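You operate a simulated robot arm through the tools that you are given. There is no shell and no other tool.

You run a simulated robot arm. Do the job below in one go: nothing can be reset, and whatever is moved stays where it is left.

JOB
Switch off, push the stop button in, shut the air, wait for the gauge to drop and pull the plug.
Fine: plug on the side table; the air coupling stays on.
Where things are to end (x, y in the base frame): extruder plug within 90 mm of [590, -450].

Only the result counts: the job must be done as asked and must still hold three seconds after the hand-in. Knocking over, shifting, dropping, spilling or breaking anything else fails it.

ROBOT AND FRAMES
A 7-joint arm with a two-finger parallel gripper, fixed in place. Base frame: the origin is at the foot of the arm, x ahead of it, y to its left, z up; the work surface is at about z = 800. Lengths are in mm, angles in degrees, forces in N, time in s.
With the tool pointing down near the work surface it reaches from about 360 to 800 mm from the base axis. Its first joint turns from -143.0 to 143.0 degrees. Payload 3 kg.
Tool frame: the origin (TCP) lies between the finger pads and is the grasp point; the fingertips stand 30 mm ahead of it; z points along the fingers, y is the line along which they close. Largest opening 110 mm; finger width 20, thickness 10; the body of the gripper, 48 by 112 mm, starts 55 mm behind the TCP.
Orientation is told as [roll, pitch, yaw] about the base's x, y, z axes, in that order, counted from this pose: with the fingers straight down and closing along the base's y, the tool's x points along the base's -x, its y along +y and its z along -z.

CONTROLS
- The arm moves only by the tool apply_moves. Its argument "commands" is a list that holds one entry, the list of rows, each a list of 7 numbers: the turn, a rotation vector about the tool's x, y, z in degrees, then the shift along the tool's x, y, z in mm, then the opening in per cent of the stroke, from 0 (shut) to 100 (fully open). In form: [[[ax, ay, az, x, y, z, grip], ...]]. A call has 1 to 20 rows; each row is the pose to reach, as a shift and turn from the pose commanded when the call began, along the tool's axes at that moment. Rows are played at 5 a second. More than 50 mm and 8.6 degrees between two rows, or a gripper value outside its range, and nothing of the call is played. Where a pose cannot be reached the arm comes as near as it can. A force on the tool above 60 N (or 10 N above the force at the start of the call, whichever is more), or a blocked arm, ends the call early, and 0.2 s more pass. The fingers move at their own pace (about 153 mm/s each) and stop on an object; they squeeze with about 40 N. The grip force told is the motor's: it shows also when the fingers shut on nothing. Time passes only in rows, and 0.2 s behind the last, so rows that repeat a pose let the fingers close. It gives the time, the measured TCP pose, the force on the tool (base axes), the opening and the grip force at its end, in the units of the frame above (readings bear some noise), with the torque about the TCP (base axes, N m) and any sound that the robot's microphone picked up.
- Cameras (640 x 400 px; columns grow to the right, rows downward): "scene" is fixed at [400.8, 497.5, 1652.2]; the picture's right is [-0.98, -0.18, 0.00], its down [-0.10, 0.54, -0.83] and it looks along [0.15, -0.82, -0.55] (base axes); focal length 313 px, centre (320, 200). "wrist" rides on the gripper at [72, 17, -103] in the tool frame; the picture's right is [-0.23, 0.97, 0.00], its down [-0.76, -0.18, -0.62] and it looks along [-0.61, -0.14, 0.78] (tool axes); focal length 222 px, centre (320, 200).
- capture(camera): a new picture of that camera. It takes no simulated time.
- slide_trunk(by): slides the trunk up (or, below 0, down) by that many mm; the arm rides with it, the base frame stays. It gives what a move gives, with no picture.
- point_at(camera, pixels): there is no depth. For up to 12 entries [column, row, z] of the newest picture of that camera ("zoom" is the newest enlarged one), the place [x, y] in the base frame at which the ray of that pixel passes the height z, good to about 3 mm. It takes no simulated time.
- close_up(camera, box): a new picture of the part [left, top, right, bottom] of that camera's present view, enlarged. It takes no simulated time.
- job_done(): hands the job in; it is judged then, once.

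Unless the task says otherwise, let go and move clear before handing in.

The tools are called by a JSON object that holds its "op" and its "data". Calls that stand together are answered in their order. apply_moves: Moves the arm, as the interface text tells. Its arguments: {"type":"object","properties":{"commands":{"type":"array","items":{"type":"array","items":{"type":"array","items":{"type":"number"}}}}},"required":["commands"]} The other tools are called the same way: slide_trunk (by) slides the trunk up or down; capture (camera) takes a picture; point_at (camera, pixels) gives the place at which the rays of pixels pass given heights; close_up (camera, box) takes an enlarged picture of a part of a camera's view; job_done () hands the job in.

At the start:

```text
t: 0.0
position: [358.4, -372.0, 1225.3]
orientation: [0.0, 0.0, 0.0]
wrist_force: [0.4, -0.6, 0.2]
ft_torque: [-0.01, -0.04, 0.02]
opening: 110.1
finger_force: 0.0
trunk travel left (down, up): [-425.0, 65.0]
```

scene: 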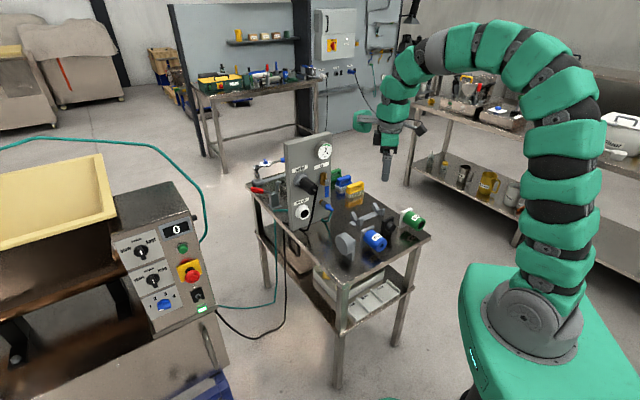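
wrist: 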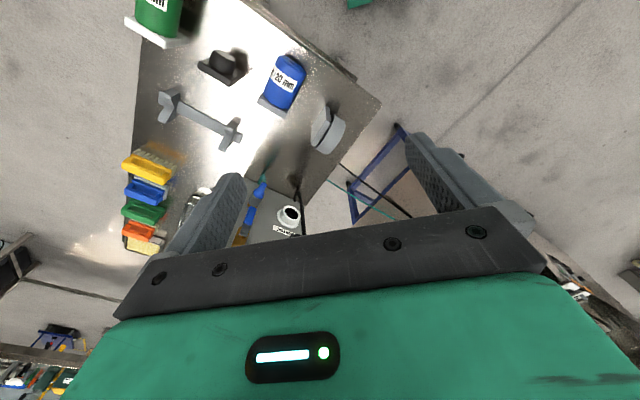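

The scene shows a control panel at left (pixels ~110-205, 215-330) with knobs, a red stop button around (190,272), and a side table with a post bearing a gauge (325,152) and plug/air fittings. I'll look at them enlarged first.

{"op": "close_up", "data": {"camera": "scene", "box": [90, 180, 250, 340]}}

{"op": "close_up", "data": {"camera": "scene", "box": [240, 120, 360, 240]}}

{"op": "close_up", "data": {"camera": "scene", "box": [240, 120, 450, 340]}}

```text
2.50 times, centred on (170, 260) of scene
```

zoom: 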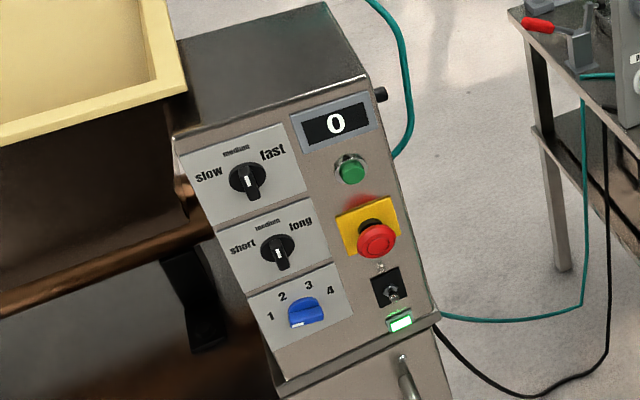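

```text
3.33 times, centred on (300, 180) of scene
```

zoom: 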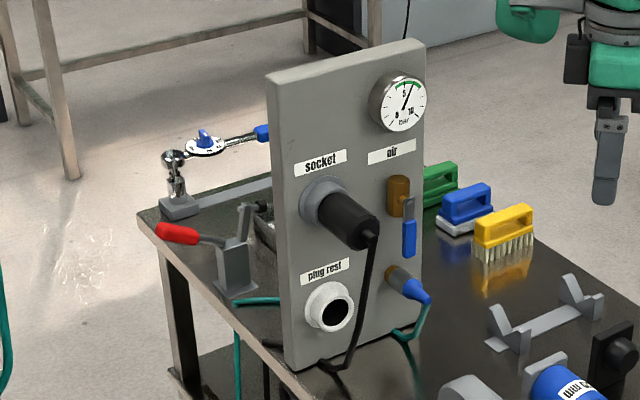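

```text
1.82 times, centred on (345, 230) of scene
```

zoom: 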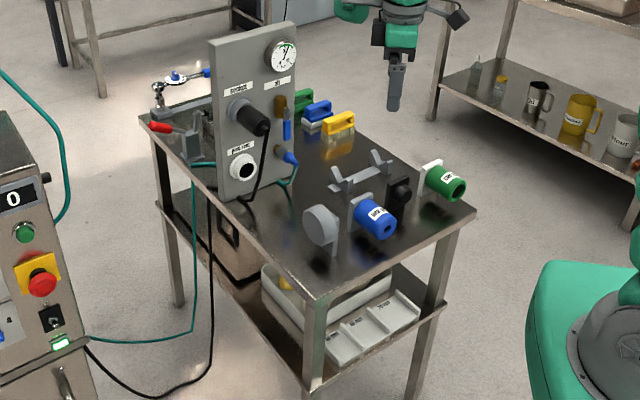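

The enlargements show the control box's toggle (~(197,296)), the red mushroom button (~(187,271)), and the panel with the black plug in "socket", the blue air lever and the gauge at ~(324,150). I'll fix positions from the pixels.

{"op": "point_at", "data": {"camera": "scene", "pixels": [[246, 185, 800], [340.6, 285, 800], [430, 237, 800], [291, 231, 800], [333, 212, 800], [349, 210, 800], [375, 262, 800], [411, 230, 800], [197, 296, 1000], [188, 271, 1000], [217, 307, 900], [160, 335, 900]]}}

{"op": "close_up", "data": {"camera": "scene", "box": [280, 130, 344, 170]}}

{"op": "close_up", "data": {"camera": "scene", "box": [280, 170, 360, 220]}}

{"op": "close_up", "data": {"camera": "scene", "box": [160, 250, 224, 320]}}

```text
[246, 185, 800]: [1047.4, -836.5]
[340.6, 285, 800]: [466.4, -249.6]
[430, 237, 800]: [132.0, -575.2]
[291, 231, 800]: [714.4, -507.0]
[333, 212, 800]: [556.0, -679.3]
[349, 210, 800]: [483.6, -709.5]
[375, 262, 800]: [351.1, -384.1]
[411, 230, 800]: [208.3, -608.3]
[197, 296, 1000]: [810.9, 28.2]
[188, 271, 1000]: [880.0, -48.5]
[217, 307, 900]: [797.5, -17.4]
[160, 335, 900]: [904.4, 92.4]
```

```text
10.00 times, centred on (312, 150) of scene
```

zoom: 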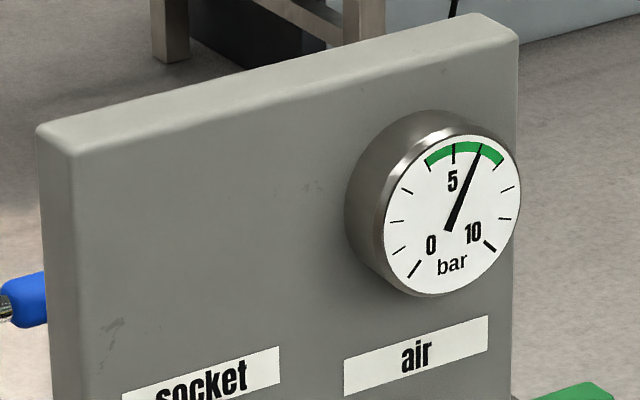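

```text
8.00 times, centred on (320, 195) of scene
```

zoom: 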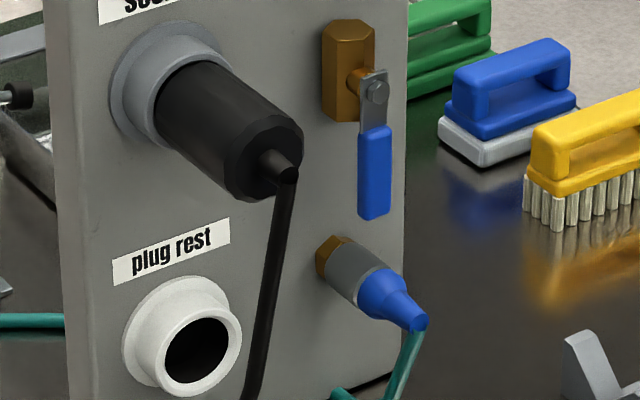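

```text
5.71 times, centred on (192, 285) of scene
```

zoom: 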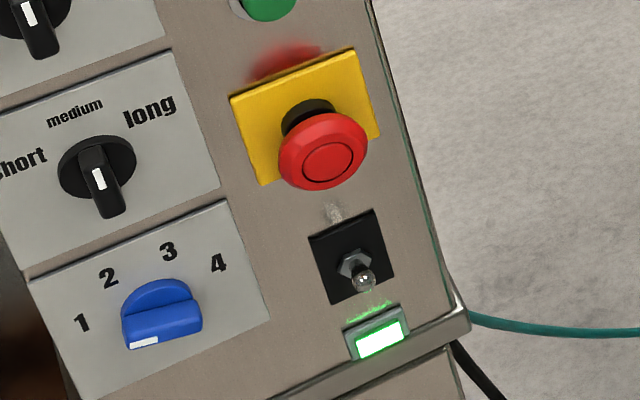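

The table is turned about 45° and the panel (foot at px (291,231)) squarely faces the robot; the control box sits near x≈810–880, y≈0. I'll swing the arm above the free space towards the control box and look at it with the wrist camera.

{"op": "apply_moves", "data": {"commands": [[[0, -2, 0, -12, 37, -2.5, 100], [0, -4, 0, -24, 74, -5, 90], [0, -6, 0, -36, 111, -7.5, 70], [0, -8, 0, -48, 148, -10, 50], [0, -10, 0, -60, 185, -12.5, 30], [0, -12, 0, -72, 222, -15, 10], [0, -14, 0, -84, 259, -17.5, 0], [0, -16, 0, -96, 296, -20, 0], [0, -18, 0, -108, 333, -22.5, 0], [0, -20, 0, -120, 372, -25, 0], [0, -20, 0, -120, 372, -25, 0]]]}}

{"op": "capture", "data": {"camera": "wrist"}}

{"op": "capture", "data": {"camera": "scene"}}

```text
t: 2.4
position: [478.5, 1.3, 1250.8]
orientation: [-0.1, -20.0, 0.0]
wrist_force: [-0.1, 0.7, 0.5]
ft_torque: [-0.04, -0.01, 0.02]
opening: 0.0
finger_force: 38.0
trunk travel left (down, up): [-425.0, 65.0]
```

```text
taken
```

wrist: 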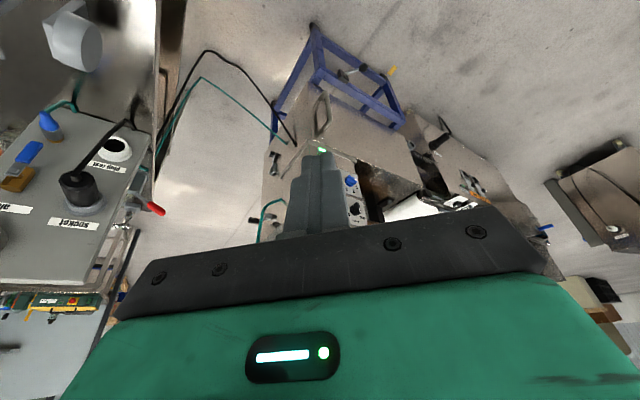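

```text
taken
```

scene: 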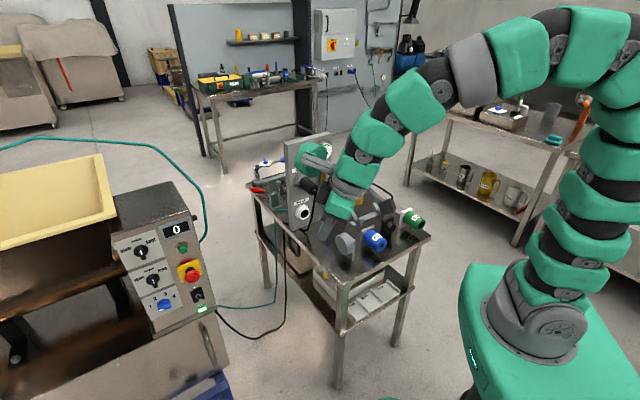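

The wrist picture shows the control box behind my closed fingers (blue knob ~(350,181), green lamp ~(322,150)); triangulating with the scene view puts it near x≈870–925, y≈-50–20, z≈835–1030. I'll move round to face it squarely for a better view.

{"op": "apply_moves", "data": {"commands": [[[2.32, -2.41, 4.02, -17.1, 15.7, 32.9, 0], [4.65, -4.82, 8.05, -34.2, 31.4, 65.9, 0], [6.97, -7.24, 12.07, -51.3, 47.1, 98.8, 0], [9.3, -9.65, 16.1, -68.4, 62.9, 131.7, 0], [11.6, -12.1, 20.1, -85.4, 78.6, 164.6, 0], [13.95, -14.5, 24.15, -102.5, 94.3, 197.6, 0], [16.3, -16.9, 28.2, -119.6, 110, 230.5, 0], [18.6, -19.3, 32.2, -136.7, 125.7, 263.4, 0], [18.6, -19.3, 32.2, -136.7, 125.7, 263.4, 0]]]}}

{"op": "capture", "data": {"camera": "wrist"}}

{"op": "capture", "data": {"camera": "scene"}}

```text
t: 4.4
position: [698.3, 125.4, 1047.0]
orientation: [-0.1, -40.0, -36.9]
wrist_force: [0.8, 0.0, -0.6]
ft_torque: [0.03, 0.03, -0.01]
opening: 0.1
finger_force: 37.6
trunk travel left (down, up): [-425.0, 65.0]
```

```text
taken
```

wrist: 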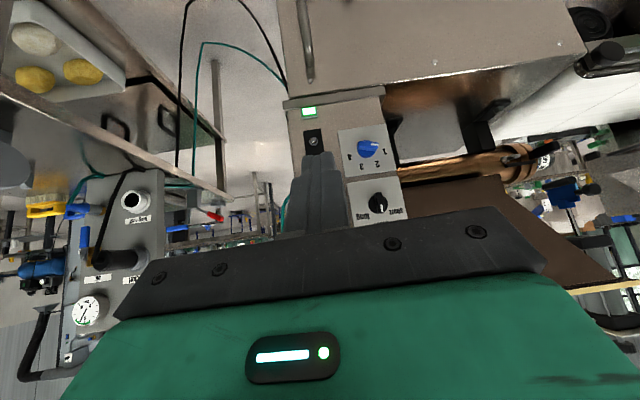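

```text
taken
```

scene: 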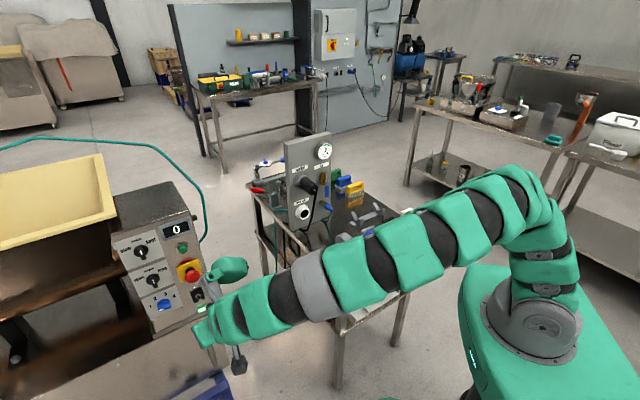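

Now the wrist camera faces the box squarely: lamp (309,112), toggle (313,141), blue knob (367,148), with my fingers hiding the stop button. I'll enlarge the toggle and collect rays.

{"op": "close_up", "data": {"camera": "wrist", "box": [280, 85, 400, 235]}}

{"op": "close_up", "data": {"camera": "wrist", "box": [290, 100, 340, 160]}}

{"op": "point_at", "data": {"camera": "wrist", "pixels": [[309, 112, 850], [309, 112, 800], [313, 141, 900], [313, 141, 850], [367, 148, 950], [367, 148, 900], [377, 202, 1050], [377, 202, 1000]]}}

```text
2.67 times, centred on (340, 160) of wrist
```

zoom: 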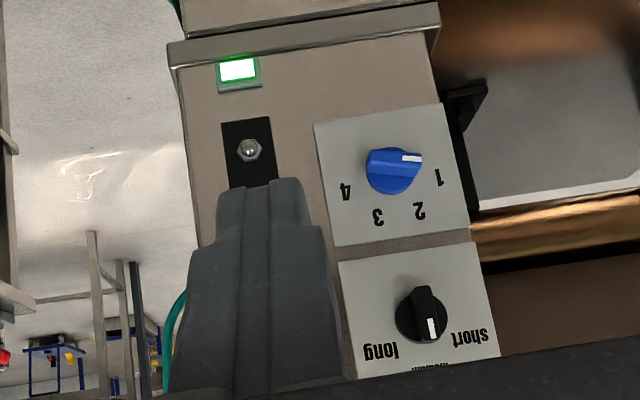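

```text
6.67 times, centred on (315, 130) of wrist
```

zoom: 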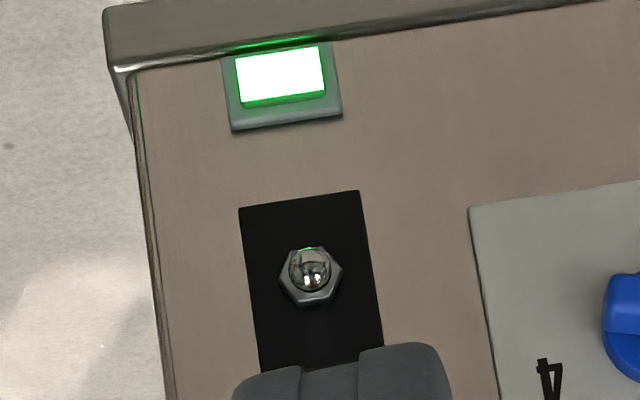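

```text
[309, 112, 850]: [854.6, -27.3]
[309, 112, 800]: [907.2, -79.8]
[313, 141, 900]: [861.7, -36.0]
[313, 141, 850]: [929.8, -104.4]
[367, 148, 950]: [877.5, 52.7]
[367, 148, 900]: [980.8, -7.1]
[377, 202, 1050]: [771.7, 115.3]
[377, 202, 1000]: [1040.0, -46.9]
```

The ray pairs from the wrist are usable; now the matching scene rays for the same features, to intersect.

{"op": "point_at", "data": {"camera": "scene", "pixels": [[202.4, 309.2, 850], [202.4, 309.2, 800], [198, 296.2, 900], [198, 296.2, 850], [164.4, 304.6, 950], [164.4, 304.6, 900], [192, 277.5, 1000], [192, 277.5, 950], [152, 279, 1050], [152, 279, 1000]]}}

```text
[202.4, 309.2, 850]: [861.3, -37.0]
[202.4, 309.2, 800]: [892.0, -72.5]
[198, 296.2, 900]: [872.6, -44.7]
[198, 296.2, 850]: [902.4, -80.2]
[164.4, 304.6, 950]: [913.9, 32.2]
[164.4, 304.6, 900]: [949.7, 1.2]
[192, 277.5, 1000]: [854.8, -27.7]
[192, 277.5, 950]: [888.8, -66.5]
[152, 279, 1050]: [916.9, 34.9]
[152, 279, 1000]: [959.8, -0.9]
```

Intersections agree: toggle ≈(881,-54,886), lamp ≈(875,-50,830), face normal about yaw −38°. I'll tilt the wrist up (pitch −65) and drop slightly to see the stop button and the toggle's lean.

{"op": "apply_moves", "data": {"commands": [[[0, -6.25, 0, 4, 0, 4.8, 0], [0, -12.5, 0, 8, 0, 9.6, 0], [0, -18.75, 0, 12, 0, 14.4, 0], [0, -25, 0, 16.1, 0, 19.2, 0], [0, -25, 0, 16.1, 0, 19.2, 0]]]}}

{"op": "capture", "data": {"camera": "wrist"}}

{"op": "close_up", "data": {"camera": "wrist", "box": [260, 20, 420, 180]}}

{"op": "close_up", "data": {"camera": "wrist", "box": [290, 30, 340, 80]}}

```text
t: 5.6
position: [697.6, 125.5, 1023.6]
orientation: [-0.1, -65.1, -36.9]
wrist_force: [-0.3, 0.2, -0.6]
ft_torque: [0.02, 0.0, 0.01]
opening: 0.1
finger_force: 37.9
trunk travel left (down, up): [-425.0, 65.0]
```

```text
taken
```

wrist: 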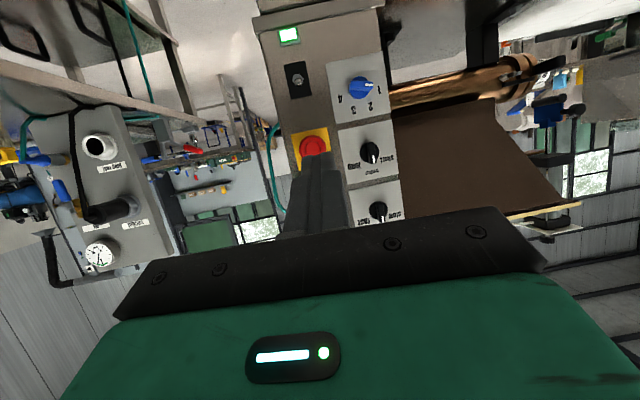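

```text
2.50 times, centred on (340, 100) of wrist
```

zoom: 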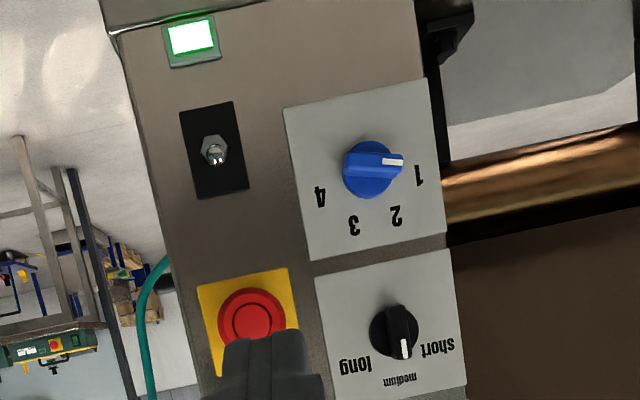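

```text
8.00 times, centred on (315, 55) of wrist
```

zoom: 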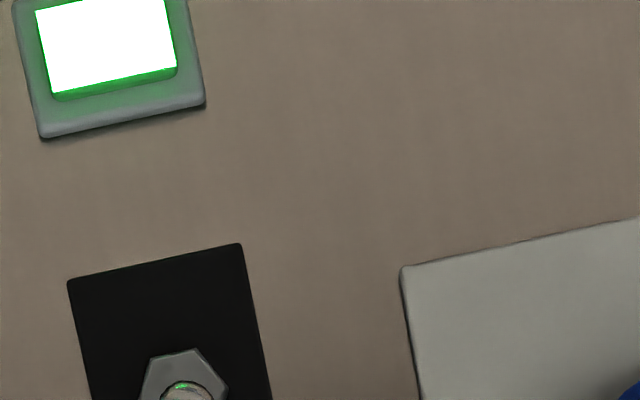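

From this lower viewpoint the ball of the toggle sits above its nut (picture-down is world-up), so the lever is up with the lamp lit; off should be down. I'll get precise rays of the plate corners from both cameras to fix the face's orientation.

{"op": "close_up", "data": {"camera": "scene", "box": [120, 225, 240, 345]}}

{"op": "point_at", "data": {"camera": "wrist", "pixels": [[325.2, 63.2, 900], [380.8, 52, 900], [335.2, 124, 950], [390.4, 114, 950], [297.2, 79.6, 900], [312, 147.2, 950], [288.4, 35.2, 850], [290.8, 134.8, 950], [327.2, 127.2, 950], [361.2, 88, 900]]}}

```text
3.33 times, centred on (180, 285) of scene
```

zoom: 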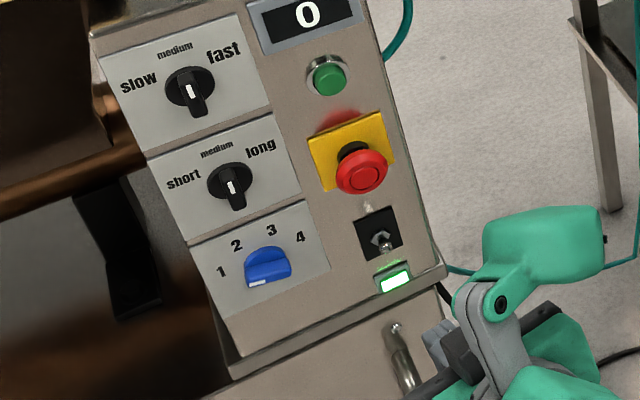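

```text
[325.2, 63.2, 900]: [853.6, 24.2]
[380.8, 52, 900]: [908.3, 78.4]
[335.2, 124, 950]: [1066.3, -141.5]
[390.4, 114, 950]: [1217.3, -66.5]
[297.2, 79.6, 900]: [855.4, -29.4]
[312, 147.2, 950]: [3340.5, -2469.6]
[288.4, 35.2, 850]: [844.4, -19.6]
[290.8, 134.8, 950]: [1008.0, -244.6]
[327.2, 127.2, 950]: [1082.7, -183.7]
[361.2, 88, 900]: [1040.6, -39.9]
```

{"op": "point_at", "data": {"camera": "zoom", "pixels": [[331, 270, 890], [222, 318, 890], [308, 201, 970], [187, 249, 970], [354, 221, 890], [392, 206, 890], [405, 247, 890], [368, 262, 890], [360, 170, 990], [308, 140, 990], [383, 112, 990], [382, 242, 890]]}}

```text
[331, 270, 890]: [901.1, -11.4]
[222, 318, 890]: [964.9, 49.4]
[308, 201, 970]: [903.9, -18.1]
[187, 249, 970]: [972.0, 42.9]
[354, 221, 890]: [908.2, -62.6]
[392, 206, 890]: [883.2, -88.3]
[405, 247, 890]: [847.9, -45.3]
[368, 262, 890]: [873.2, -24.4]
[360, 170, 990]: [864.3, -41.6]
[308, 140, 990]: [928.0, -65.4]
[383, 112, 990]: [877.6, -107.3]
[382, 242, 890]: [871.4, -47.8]
```

Triangulation gives a near-vertical face with inward direction ≈(0.689,-0.725) (yaw ≈−46.5°), toggle base ≈(874,-51,895), stop button centre ≈(873,-52,998). I'll move to a pose facing the toggle 120 mm out and slightly above it, then check.

{"op": "apply_moves", "data": {"commands": [[[1.84, -2.97, 0.58, 4.3, -3, 30.4, 0], [3.67, -5.94, 1.16, 8.7, -6, 60.7, 0], [5.5, -8.9, 1.73, 13, -8.9, 91.1, 0], [7.34, -11.9, 2.31, 17.4, -11.9, 121.4, 0], [9.18, -14.86, 2.89, 21.7, -14.9, 151.8, 0], [9.18, -14.86, 2.89, 21.7, -14.9, 151.8, 0]]]}}

{"op": "capture", "data": {"camera": "wrist"}}

{"op": "capture", "data": {"camera": "scene"}}

{"op": "close_up", "data": {"camera": "scene", "box": [150, 230, 270, 350]}}

```text
t: 7.0
position: [791.6, 37.9, 938.5]
orientation: [-0.2, -80.0, -46.4]
wrist_force: [0.6, -0.2, 0.4]
ft_torque: [-0.02, 0.0, -0.02]
opening: 0.0
finger_force: 37.4
trunk travel left (down, up): [-425.0, 65.0]
```

```text
taken
```

wrist: 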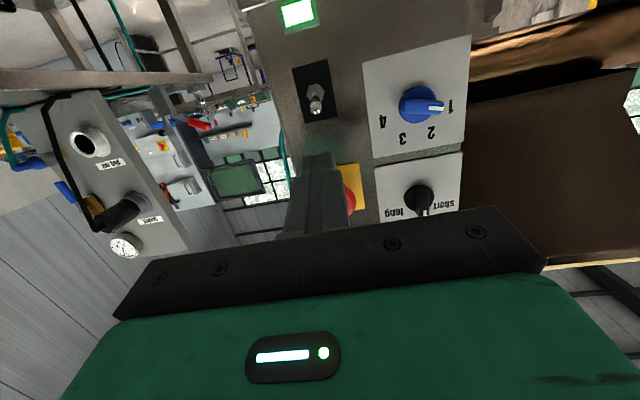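

```text
taken
```

scene: 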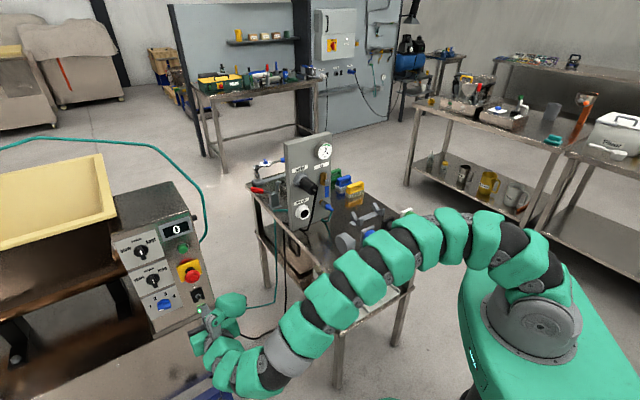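

```text
3.33 times, centred on (210, 290) of scene
```

zoom: 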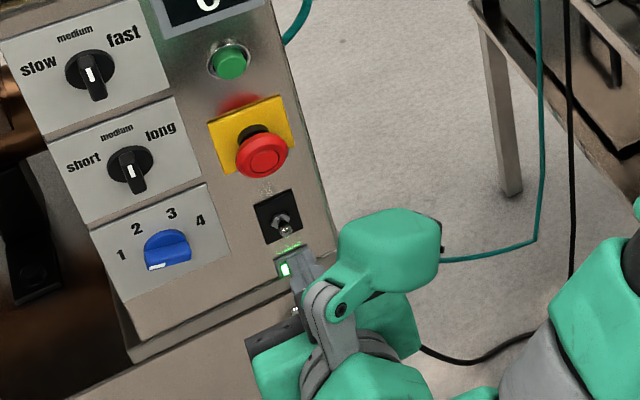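

The wrist view now has the toggle (316,95) between lamp and fingers; the arm itself passes well above the table. I'll enlarge to see the ball relative to my fingertips.

{"op": "close_up", "data": {"camera": "wrist", "box": [260, 40, 400, 220]}}

{"op": "close_up", "data": {"camera": "wrist", "box": [285, 60, 345, 130]}}

{"op": "point_at", "data": {"camera": "wrist", "pixels": [[316, 103, 890], [317, 93, 890], [316, 95, 895], [420, 105, 900]]}}

```text
2.22 times, centred on (330, 130) of wrist
```

zoom: 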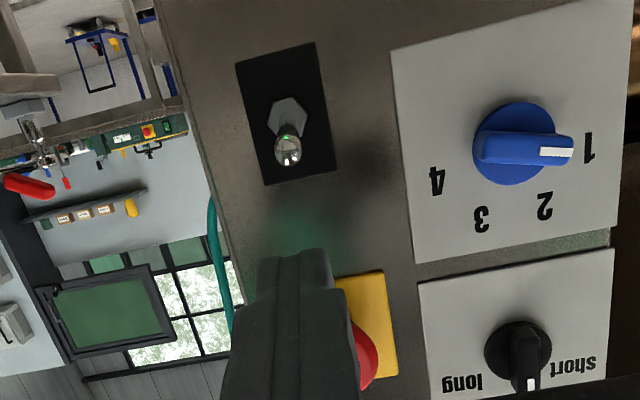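

```text
5.71 times, centred on (315, 95) of wrist
```

zoom: 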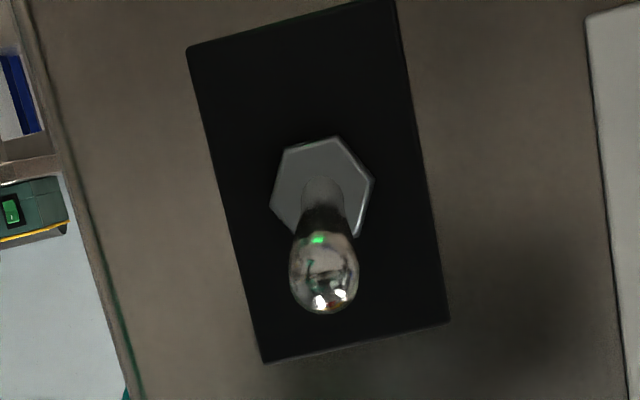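

```text
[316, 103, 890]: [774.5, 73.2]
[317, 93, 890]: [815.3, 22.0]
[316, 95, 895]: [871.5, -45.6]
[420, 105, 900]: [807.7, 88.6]
```

The ball is at about z≈906 with my tips' lower edge at ≈923, laterally aligned within ~1 mm. I'll advance 80 mm so the tips are over the ball, near the face.

{"op": "apply_moves", "data": {"commands": [[[0, 0, 0, -3.5, 0, 19.7, 0], [0, 0, 0, -7, 0, 39.4, 0], [0, 0, 0, -10.4, 0, 59.1, 0], [0, 0, 0, -12.2, 0, 69, 0], [0, 0, 0, -13.9, 0, 78.8, 0], [0, 0, 0, -13.9, 0, 78.8, 0]]]}}

{"op": "capture", "data": {"camera": "wrist"}}

{"op": "close_up", "data": {"camera": "scene", "box": [165, 250, 245, 330]}}

```text
t: 8.4
position: [845.8, -22.5, 941.7]
orientation: [-0.3, -79.9, -46.2]
wrist_force: [0.7, -0.4, -0.2]
ft_torque: [0.0, 0.02, -0.01]
opening: 0.0
finger_force: 37.5
trunk travel left (down, up): [-425.0, 65.0]
```

```text
taken
```

wrist: 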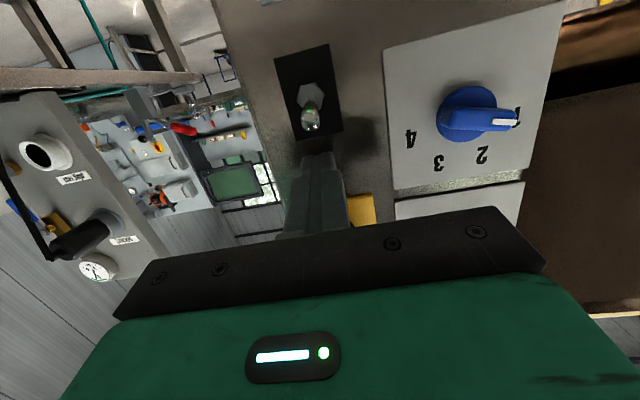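

```text
5.00 times, centred on (205, 290) of scene
```

zoom: 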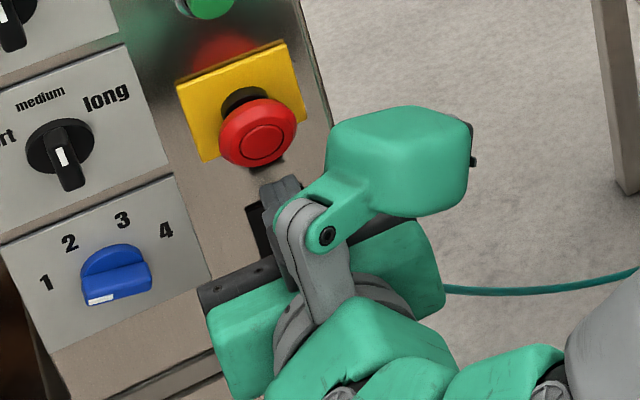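

The tips (315,158) are now directly above the ball (310,118) in world terms with no contact force. Now I press straight down about 40 mm in small steps to flip the lever.

{"op": "apply_moves", "data": {"commands": [[[0, 0, 0, 7.9, 0, 1.4, 0], [0, 0, 0, 15.8, 0, 2.8, 0], [0, 0, 0, 21.7, 0, 3.8, 0], [0, 0, 0, 26.6, 0, 4.7, 0], [0, 0, 0, 31.5, 0, 5.6, 0], [0, 0, 0, 36.4, 0, 6.4, 0], [0, 0, 0, 40.4, 0, 7.1, 0], [0, 0, 0, 40.4, 0, 7.1, 0]]]}}

{"op": "capture", "data": {"camera": "wrist"}}

{"op": "close_up", "data": {"camera": "wrist", "box": [240, 0, 400, 180]}}

```text
t: 10.1
position: [849.6, -21.2, 912.0]
orientation: [3.5, -81.1, -49.9]
wrist_force: [2.1, 2.5, 16.5]
ft_torque: [-0.29, -0.33, -0.11]
opening: 0.1
finger_force: 37.0
trunk travel left (down, up): [-425.0, 65.0]
stopped in row 8: the force on the tool passed its limit at 63 N (the readings are from after the stop); the commanded pose is now the measured one
```

```text
taken
```

wrist: 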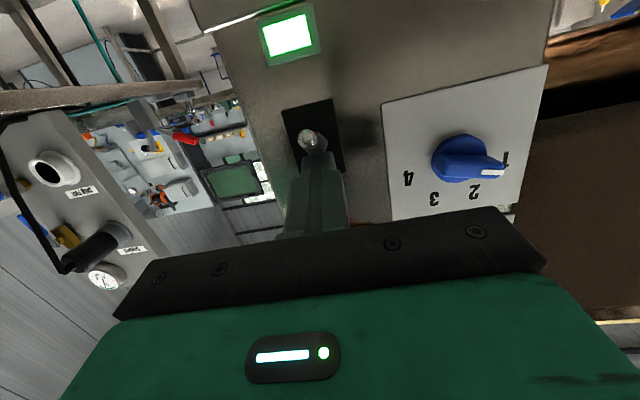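

```text
2.22 times, centred on (320, 90) of wrist
```

zoom: 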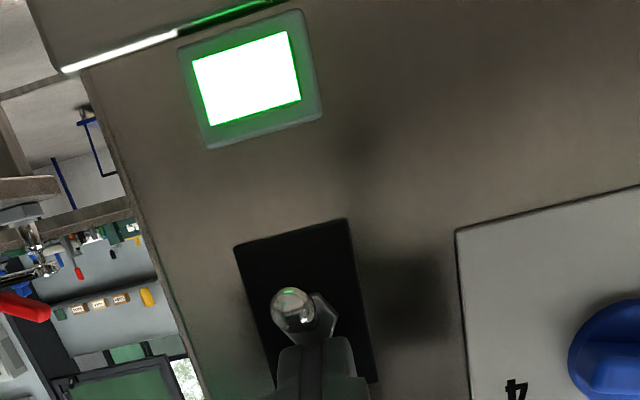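

The push stopped at 63 N without any click sound and the lamp is still lit; my tips (only ~8 mm from the face) probably bore on the nut. I'll lift off, back out a little and look at the lever.

{"op": "apply_moves", "data": {"commands": [[[0, 0, 0, -10, 0, -1.7, 0], [0, 0, 0, -20, 0, -3.5, 0], [0, 0, 0, -30, 0, -5.2, 0], [0, 0, 0, -36, 0, -16, 0], [0, 0, 0, -36, 0, -16, 0]]]}}

{"op": "capture", "data": {"camera": "wrist"}}

{"op": "close_up", "data": {"camera": "wrist", "box": [250, 0, 410, 180]}}

{"op": "close_up", "data": {"camera": "scene", "box": [165, 250, 245, 330]}}

```text
t: 11.2
position: [841.5, -14.4, 946.5]
orientation: [2.1, -80.6, -48.4]
wrist_force: [0.7, -0.5, 0.3]
ft_torque: [-0.05, 0.01, 0.01]
opening: 0.0
finger_force: 37.4
trunk travel left (down, up): [-425.0, 65.0]
```

```text
taken
```

wrist: 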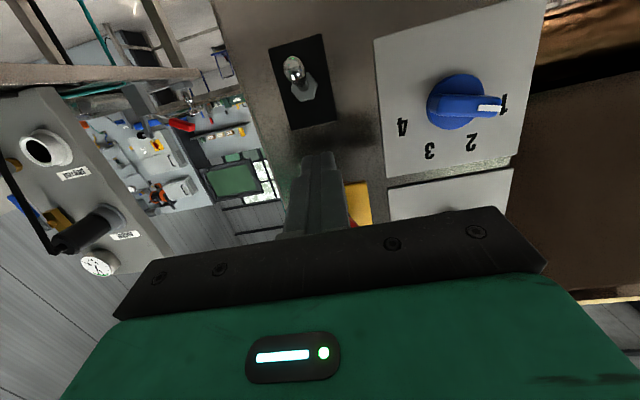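

```text
2.22 times, centred on (330, 90) of wrist
```

zoom: 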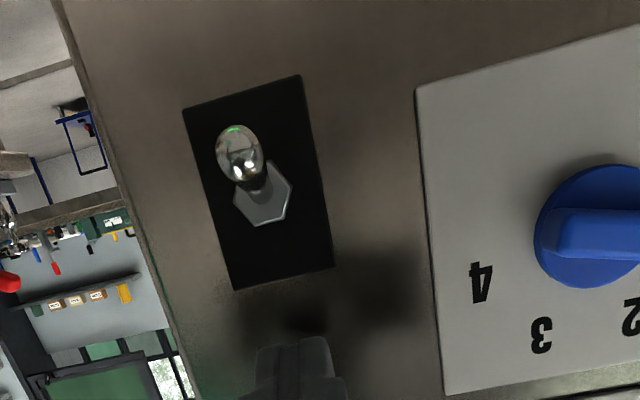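

```text
5.00 times, centred on (205, 290) of scene
```

zoom: 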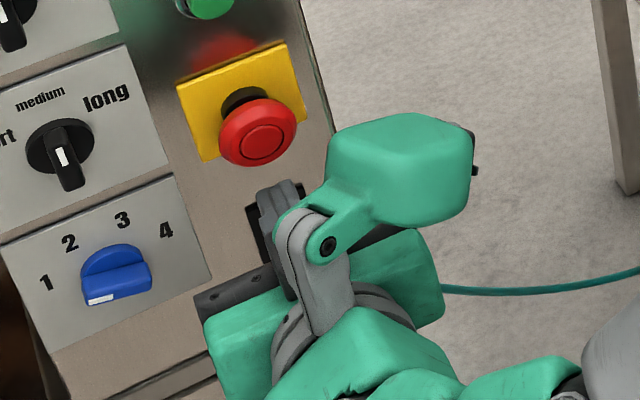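

The lever has flipped: the ball (239,150 in the enlargement) now points world-down relative to its nut. I need to see the lamp and display, so I'll back out and look.

{"op": "apply_moves", "data": {"commands": [[[0, 0, 0, 5, 0, -30, 0], [0, 0, 0, 10, 0, -60, 0], [0, 0, 0, 15, 0, -90, 0], [0, 0, 0, 18, 0, -110, 0], [0, 0, 0, 18, 0, -110, 0]]]}}

{"op": "capture", "data": {"camera": "wrist"}}

{"op": "close_up", "data": {"camera": "wrist", "box": [250, 0, 410, 180]}}

{"op": "close_up", "data": {"camera": "scene", "box": [120, 200, 240, 320]}}

{"op": "close_up", "data": {"camera": "scene", "box": [280, 130, 344, 170]}}

```text
t: 12.4
position: [763.9, 67.2, 944.3]
orientation: [2.1, -80.7, -48.4]
wrist_force: [-0.3, -0.2, 0.3]
ft_torque: [0.02, 0.0, 0.02]
opening: 0.0
finger_force: 37.6
trunk travel left (down, up): [-425.0, 65.0]
```

```text
taken
```

wrist: 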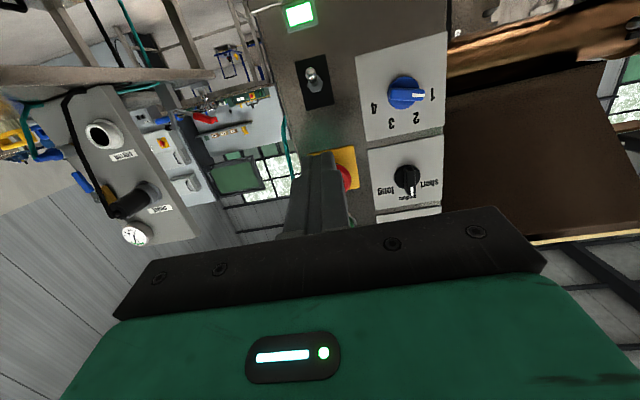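

```text
2.22 times, centred on (330, 90) of wrist
```

zoom: 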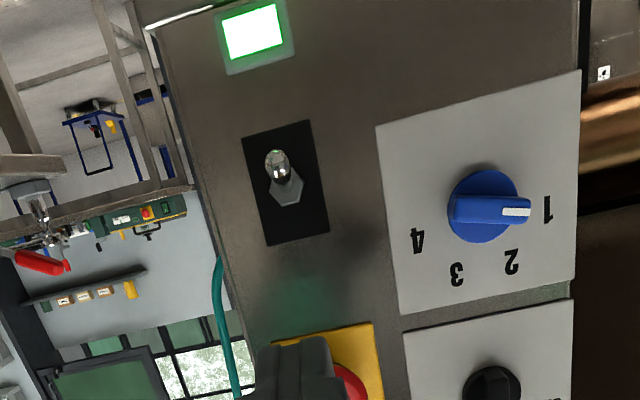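

```text
3.33 times, centred on (180, 260) of scene
```

zoom: 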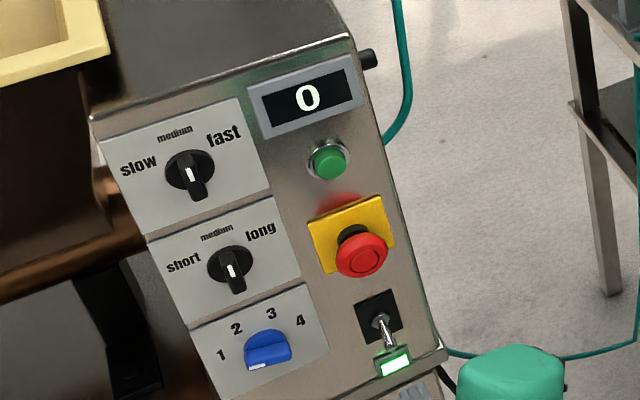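

```text
10.00 times, centred on (312, 150) of scene
```

zoom: 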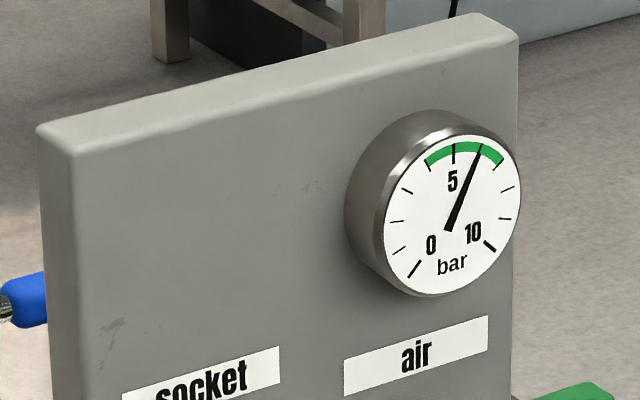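

The lever now clearly points down over the lamp bezel, yet lamp and display "0" remain lit. I'll let a second pass to see whether the lamp lags, before deciding what it indicates.

{"op": "apply_moves", "data": {"commands": [[[0, 0, 0, 0, 0, 0, 0], [0, 0, 0, 0, 0, 0, 0], [0, 0, 0, 0, 0, 0, 0], [0, 0, 0, 0, 0, 0, 0], [0, 0, 0, 0, 0, 0, 0]]]}}

{"op": "close_up", "data": {"camera": "wrist", "box": [280, 0, 340, 100]}}

{"op": "close_up", "data": {"camera": "scene", "box": [170, 255, 234, 315]}}

```text
t: 13.7
position: [764.7, 67.0, 943.5]
orientation: [1.9, -80.7, -48.5]
wrist_force: [-0.5, 0.1, -0.1]
ft_torque: [0.01, 0.03, 0.0]
opening: 0.0
finger_force: 37.0
trunk travel left (down, up): [-425.0, 65.0]
```

```text
4.00 times, centred on (310, 50) of wrist
```

zoom: 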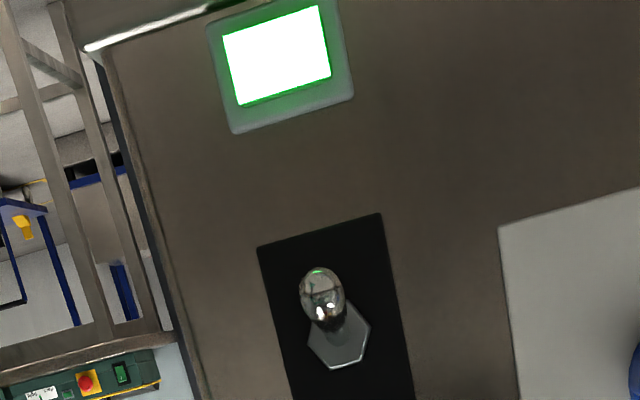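

```text
6.67 times, centred on (202, 285) of scene
```

zoom: 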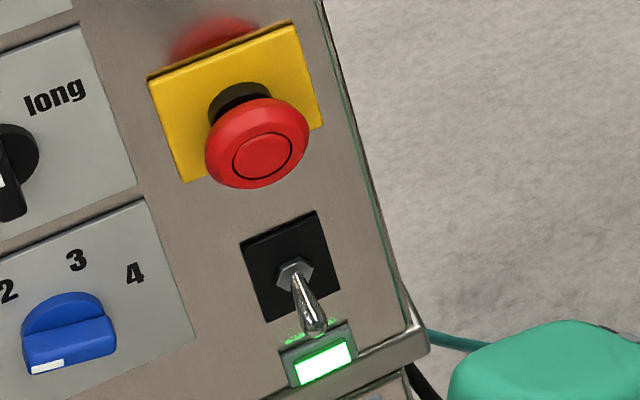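

The lever stays down; since the job starts with the machine on, the lever's changed position is the off state and the lamp seems to show mains only. Next I rise to the stop button's height and approach to ~25 mm from it.

{"op": "apply_moves", "data": {"commands": [[[0, 0, 0, -29.3, -1.8, -5.2, 0], [0, 0, 0, -58.6, -3.5, -10.4, 0], [0, 0, 0, -62.8, -3.5, 13.2, 0], [0, 0, 0, -67, -3.5, 36.9, 0], [0, 0, 0, -70.8, -3.5, 58.6, 0], [0, 0, 0, -70.8, -3.5, 58.6, 0]]]}}

{"op": "capture", "data": {"camera": "wrist"}}

{"op": "close_up", "data": {"camera": "scene", "box": [150, 230, 246, 310]}}

{"op": "close_up", "data": {"camera": "wrist", "box": [260, 60, 420, 220]}}

```text
t: 15.1
position: [809.4, 13.3, 1007.7]
orientation: [2.0, -80.7, -48.4]
wrist_force: [0.1, 0.3, 0.4]
ft_torque: [-0.02, 0.03, 0.0]
opening: 0.0
finger_force: 37.8
trunk travel left (down, up): [-425.0, 65.0]
```

```text
taken
```

wrist: 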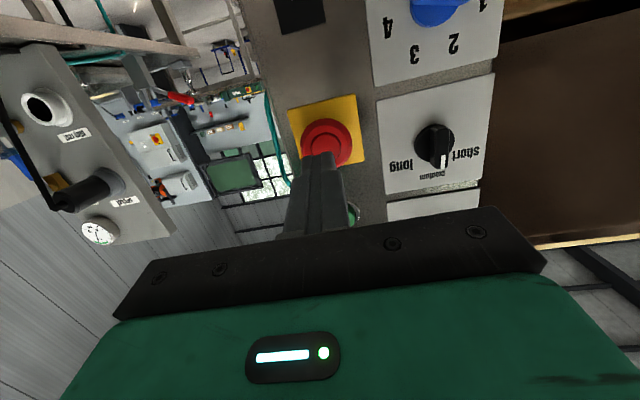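

```text
5.00 times, centred on (198, 270) of scene
```

zoom: 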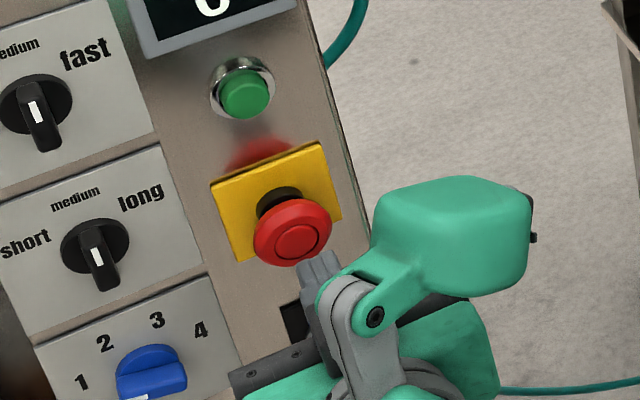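

```text
2.50 times, centred on (340, 140) of wrist
```

zoom: 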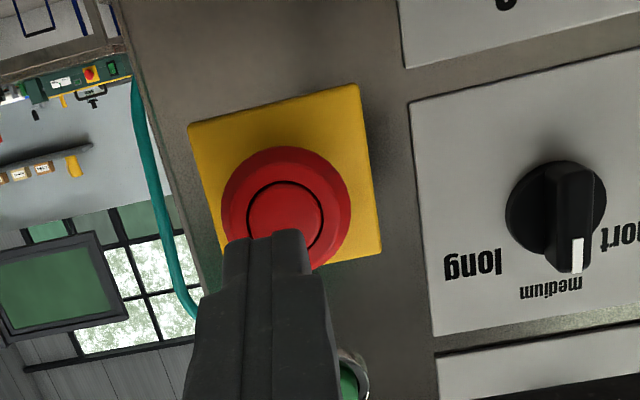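

The tips sit ~5 mm right of and level with the button (red ring centre (326,146) → lateral ≈600.7, z≈1000). I'll correct laterally and push in along the face normal in small steps; force limit will end it.

{"op": "apply_moves", "data": {"commands": [[[0, 0, 0, 1.2, 5, 10.4, 0], [0, 0, 0, -0.5, 5, 20.2, 0], [0, 0, 0, -1.4, 5, 25.1, 0], [0, 0, 0, -2.3, 5, 30.1, 0], [0, 0, 0, -3, 5, 34, 0], [0, 0, 0, -3.7, 5, 37.9, 0], [0, 0, 0, -4.3, 5, 41.9, 0]]]}}

{"op": "close_up", "data": {"camera": "wrist", "box": [260, 60, 420, 220]}}

{"op": "close_up", "data": {"camera": "scene", "box": [150, 230, 246, 310]}}

```text
t: 16.5
position: [834.9, -3.3, 1004.2]
orientation: [1.0, -80.5, -47.0]
wrist_force: [-25.9, 13.5, 5.0]
ft_torque: [-0.23, -0.13, -0.33]
opening: 0.0
finger_force: 37.7
trunk travel left (down, up): [-425.0, 65.0]
stopped in row 7: the force on the tool passed its limit at 66 N (the readings are from after the stop); the commanded pose is now the measured one
```

```text
2.50 times, centred on (340, 140) of wrist
```

zoom: 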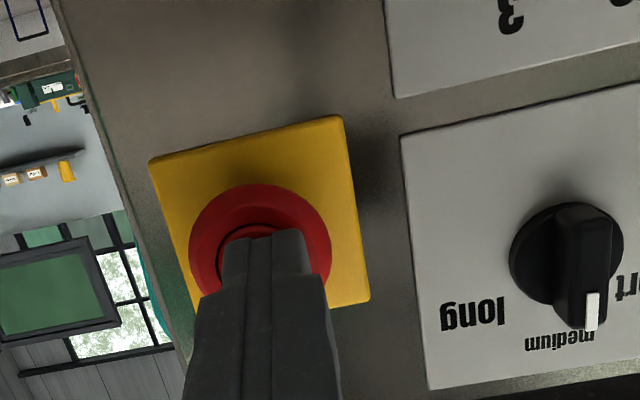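

```text
5.00 times, centred on (198, 270) of scene
```

zoom: 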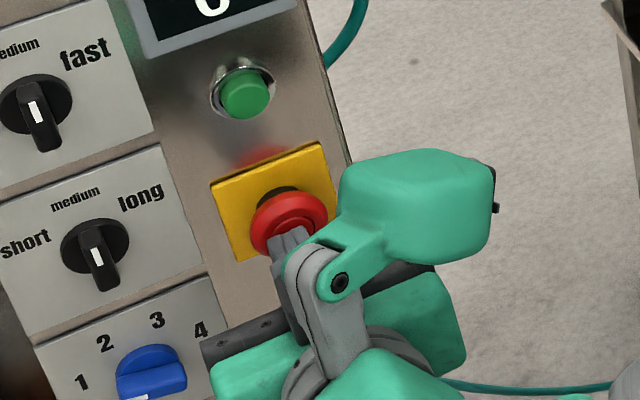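

The cap appears to have moved towards the yellow plate with 66 N reached. I'll back off and check whether it stayed in.

{"op": "apply_moves", "data": {"commands": [[[0, 0, 0, 3.5, 0, -20, 0], [0, 0, 0, 7, 0, -40, 0], [0, 0, 0, 10.4, 0, -60, 0], [0, 0, 0, 13.9, 0, -80, 0], [0, 0, 0, 13.9, 0, -80, 0]]]}}

{"op": "close_up", "data": {"camera": "wrist", "box": [240, 0, 400, 220]}}

{"op": "close_up", "data": {"camera": "scene", "box": [150, 230, 246, 310]}}

{"op": "close_up", "data": {"camera": "scene", "box": [120, 200, 240, 320]}}

```text
t: 17.7
position: [781.2, 53.0, 1001.4]
orientation: [1.3, -80.4, -47.6]
wrist_force: [0.0, 0.2, -0.7]
ft_torque: [-0.02, 0.01, 0.0]
opening: 0.0
finger_force: 38.0
trunk travel left (down, up): [-425.0, 65.0]
```

```text
1.82 times, centred on (320, 110) of wrist
```

zoom: 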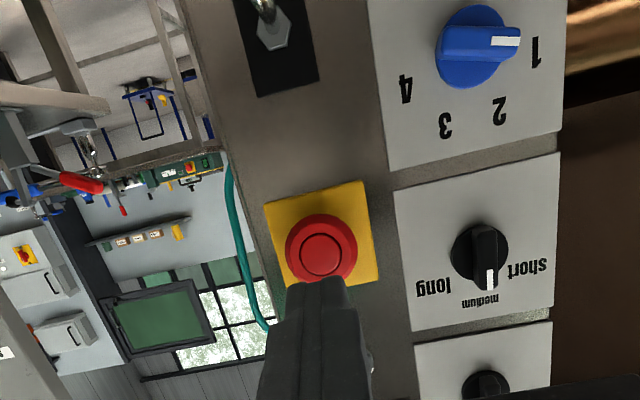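

```text
5.00 times, centred on (198, 270) of scene
```

zoom: 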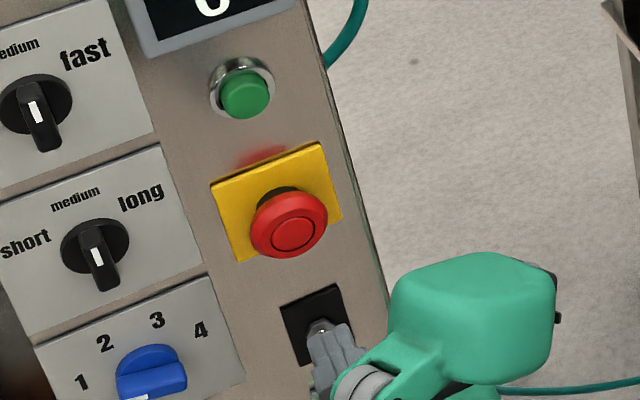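

```text
3.33 times, centred on (180, 260) of scene
```

zoom: 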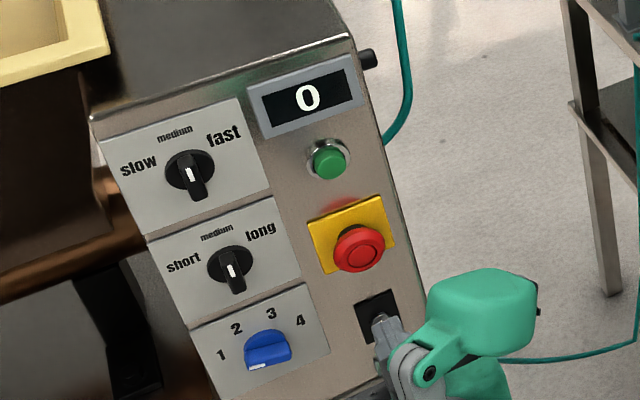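

The red cap's ring moved from (297,240) to (292,232) in the same view and stayed there, so it is latched in. Next I retreat and swing across to face the air/plug panel, staying above 1000 mm.

{"op": "apply_moves", "data": {"commands": [[[0, 0, 0, 8.4, 0, -49.3, 0], [0, 0, 0, 16.4, 0, -96.6, 0], [0, 0, 0, 19.5, 0, -144.8, 0], [0, 0, 0, 10.5, -41.9, -126.3, 0], [0, 0, 0, 1.5, -83.8, -107.8, 0], [0, 0, 0, -7.5, -125.7, -89.3, 0], [0, 0, 0, -16.5, -167.6, -70.8, 0], [0, 0, 0, -25.5, -209.5, -52.3, 0], [0, 0, 0, -34.5, -251.4, -33.7, 0], [0, 0, 0, -43.5, -293.3, -15.2, 0], [0, 0, 0, -52.4, -335.2, 3.3, 0], [0, 0, 0, -61.4, -377.1, 21.8, 0], [0, 0, 0, -70.4, -419, 40.3, 0], [0, 0, 0, -79.4, -460.9, 58.8, 0], [0, 0, 0, -88.4, -502.8, 77.3, 0], [0, 0, 0, -97.4, -545, 95.8, 0], [0, 0, 0, -97.4, -545, 95.8, 0]]]}}

{"op": "capture", "data": {"camera": "wrist"}}

{"op": "capture", "data": {"camera": "scene"}}

{"op": "close_up", "data": {"camera": "scene", "box": [170, 255, 234, 315]}}

```text
t: 21.3
position: [687.3, -412.1, 1078.7]
orientation: [-9.3, -79.7, -40.3]
wrist_force: [-0.4, -1.8, 0.1]
ft_torque: [-0.04, -0.02, 0.05]
opening: 0.2
finger_force: 37.5
out of reach, approached as far as the arm can: row 8, 9, 10, 11, 12, 13, 14, 15, 16, 17
trunk travel left (down, up): [-425.0, 65.0]
```

```text
taken
```

wrist: 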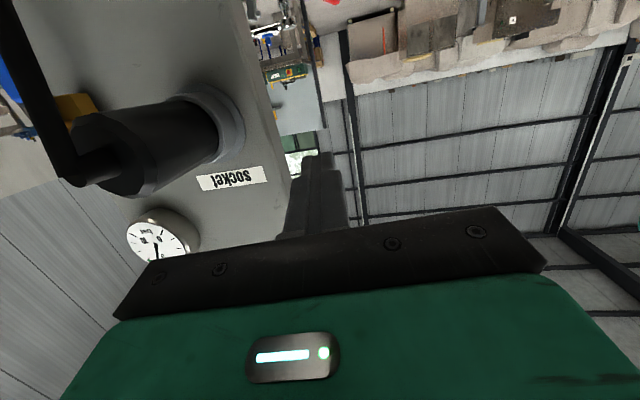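

```text
taken
```

scene: 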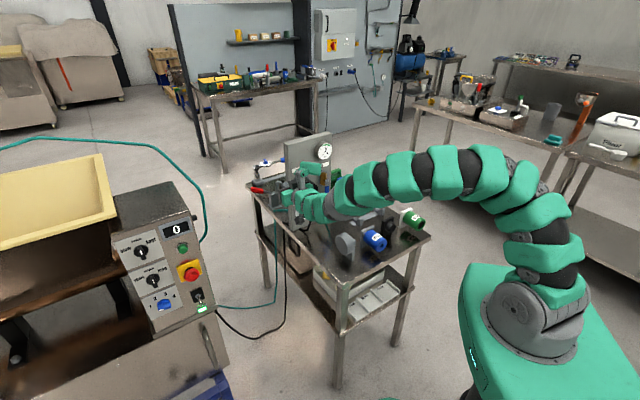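

```text
6.67 times, centred on (202, 285) of scene
```

zoom: 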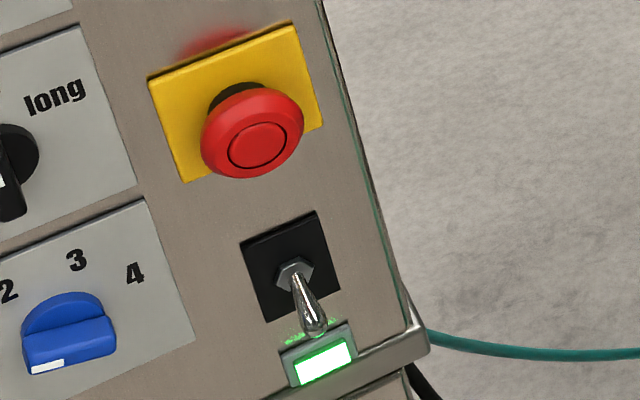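

The arm ended at (687,-412,1079), off to the panel's left, because that near, level pose was out of reach; it is clear of the panel. The E-stop ring stays at its pushed-in place (257,145). I'll tilt the tool down toward pitch −45 in small turns, which should be reachable, and see where it goes.

{"op": "apply_moves", "data": {"commands": [[[0, 5, 0, 0, 0, 0, 0]]]}}

```text
t: 21.7
position: [686.2, -413.5, 1080.2]
orientation: [-6.4, -74.6, -43.3]
wrist_force: [-0.4, -0.4, 0.0]
ft_torque: [0.0, 0.03, -0.01]
opening: 0.1
finger_force: 37.7
trunk travel left (down, up): [-425.0, 65.0]
```

The command point follows the real pose, so moves are predictable again. Now I back off to a standoff in front of the panel, ~180 mm from it, with the tool at pitch −40 and yaw −45.

{"op": "apply_moves", "data": {"commands": [[[-0.8, 5.77, -0.17, -3.7, -19.7, -16, 0], [-1.6, 11.5, -0.33, -7.3, -39.4, -32, 0], [-2.4, 17.3, -0.5, -11, -59, -47.9, 0], [-3.2, 23.1, -0.67, -14.7, -78.7, -63.9, 0], [-4, 28.8, -0.83, -18.3, -98.4, -79.8, 0], [-4.75, 34.6, -1, -22, -118.1, -95.8, 0], [-4.75, 34.6, -1, -22, -118.1, -95.8, 0]]]}}

{"op": "capture", "data": {"camera": "wrist"}}

{"op": "capture", "data": {"camera": "scene"}}

```text
t: 23.3
position: [542.1, -425.5, 1132.4]
orientation: [-0.5, -40.1, -44.5]
wrist_force: [-1.9, -1.8, 0.1]
ft_torque: [0.06, -0.13, 0.05]
opening: 0.0
finger_force: 37.5
out of reach, approached as far as the arm can: row 1, 2, 3
trunk travel left (down, up): [-425.0, 65.0]
```

```text
taken
```

wrist: 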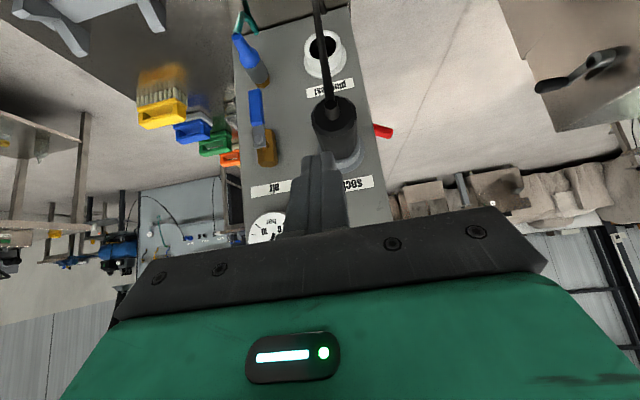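

```text
taken
```

scene: 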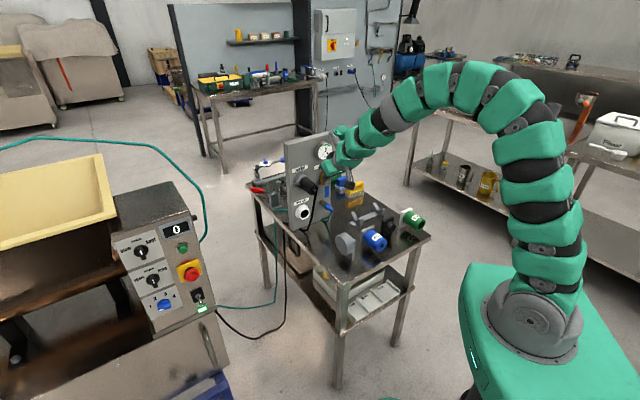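

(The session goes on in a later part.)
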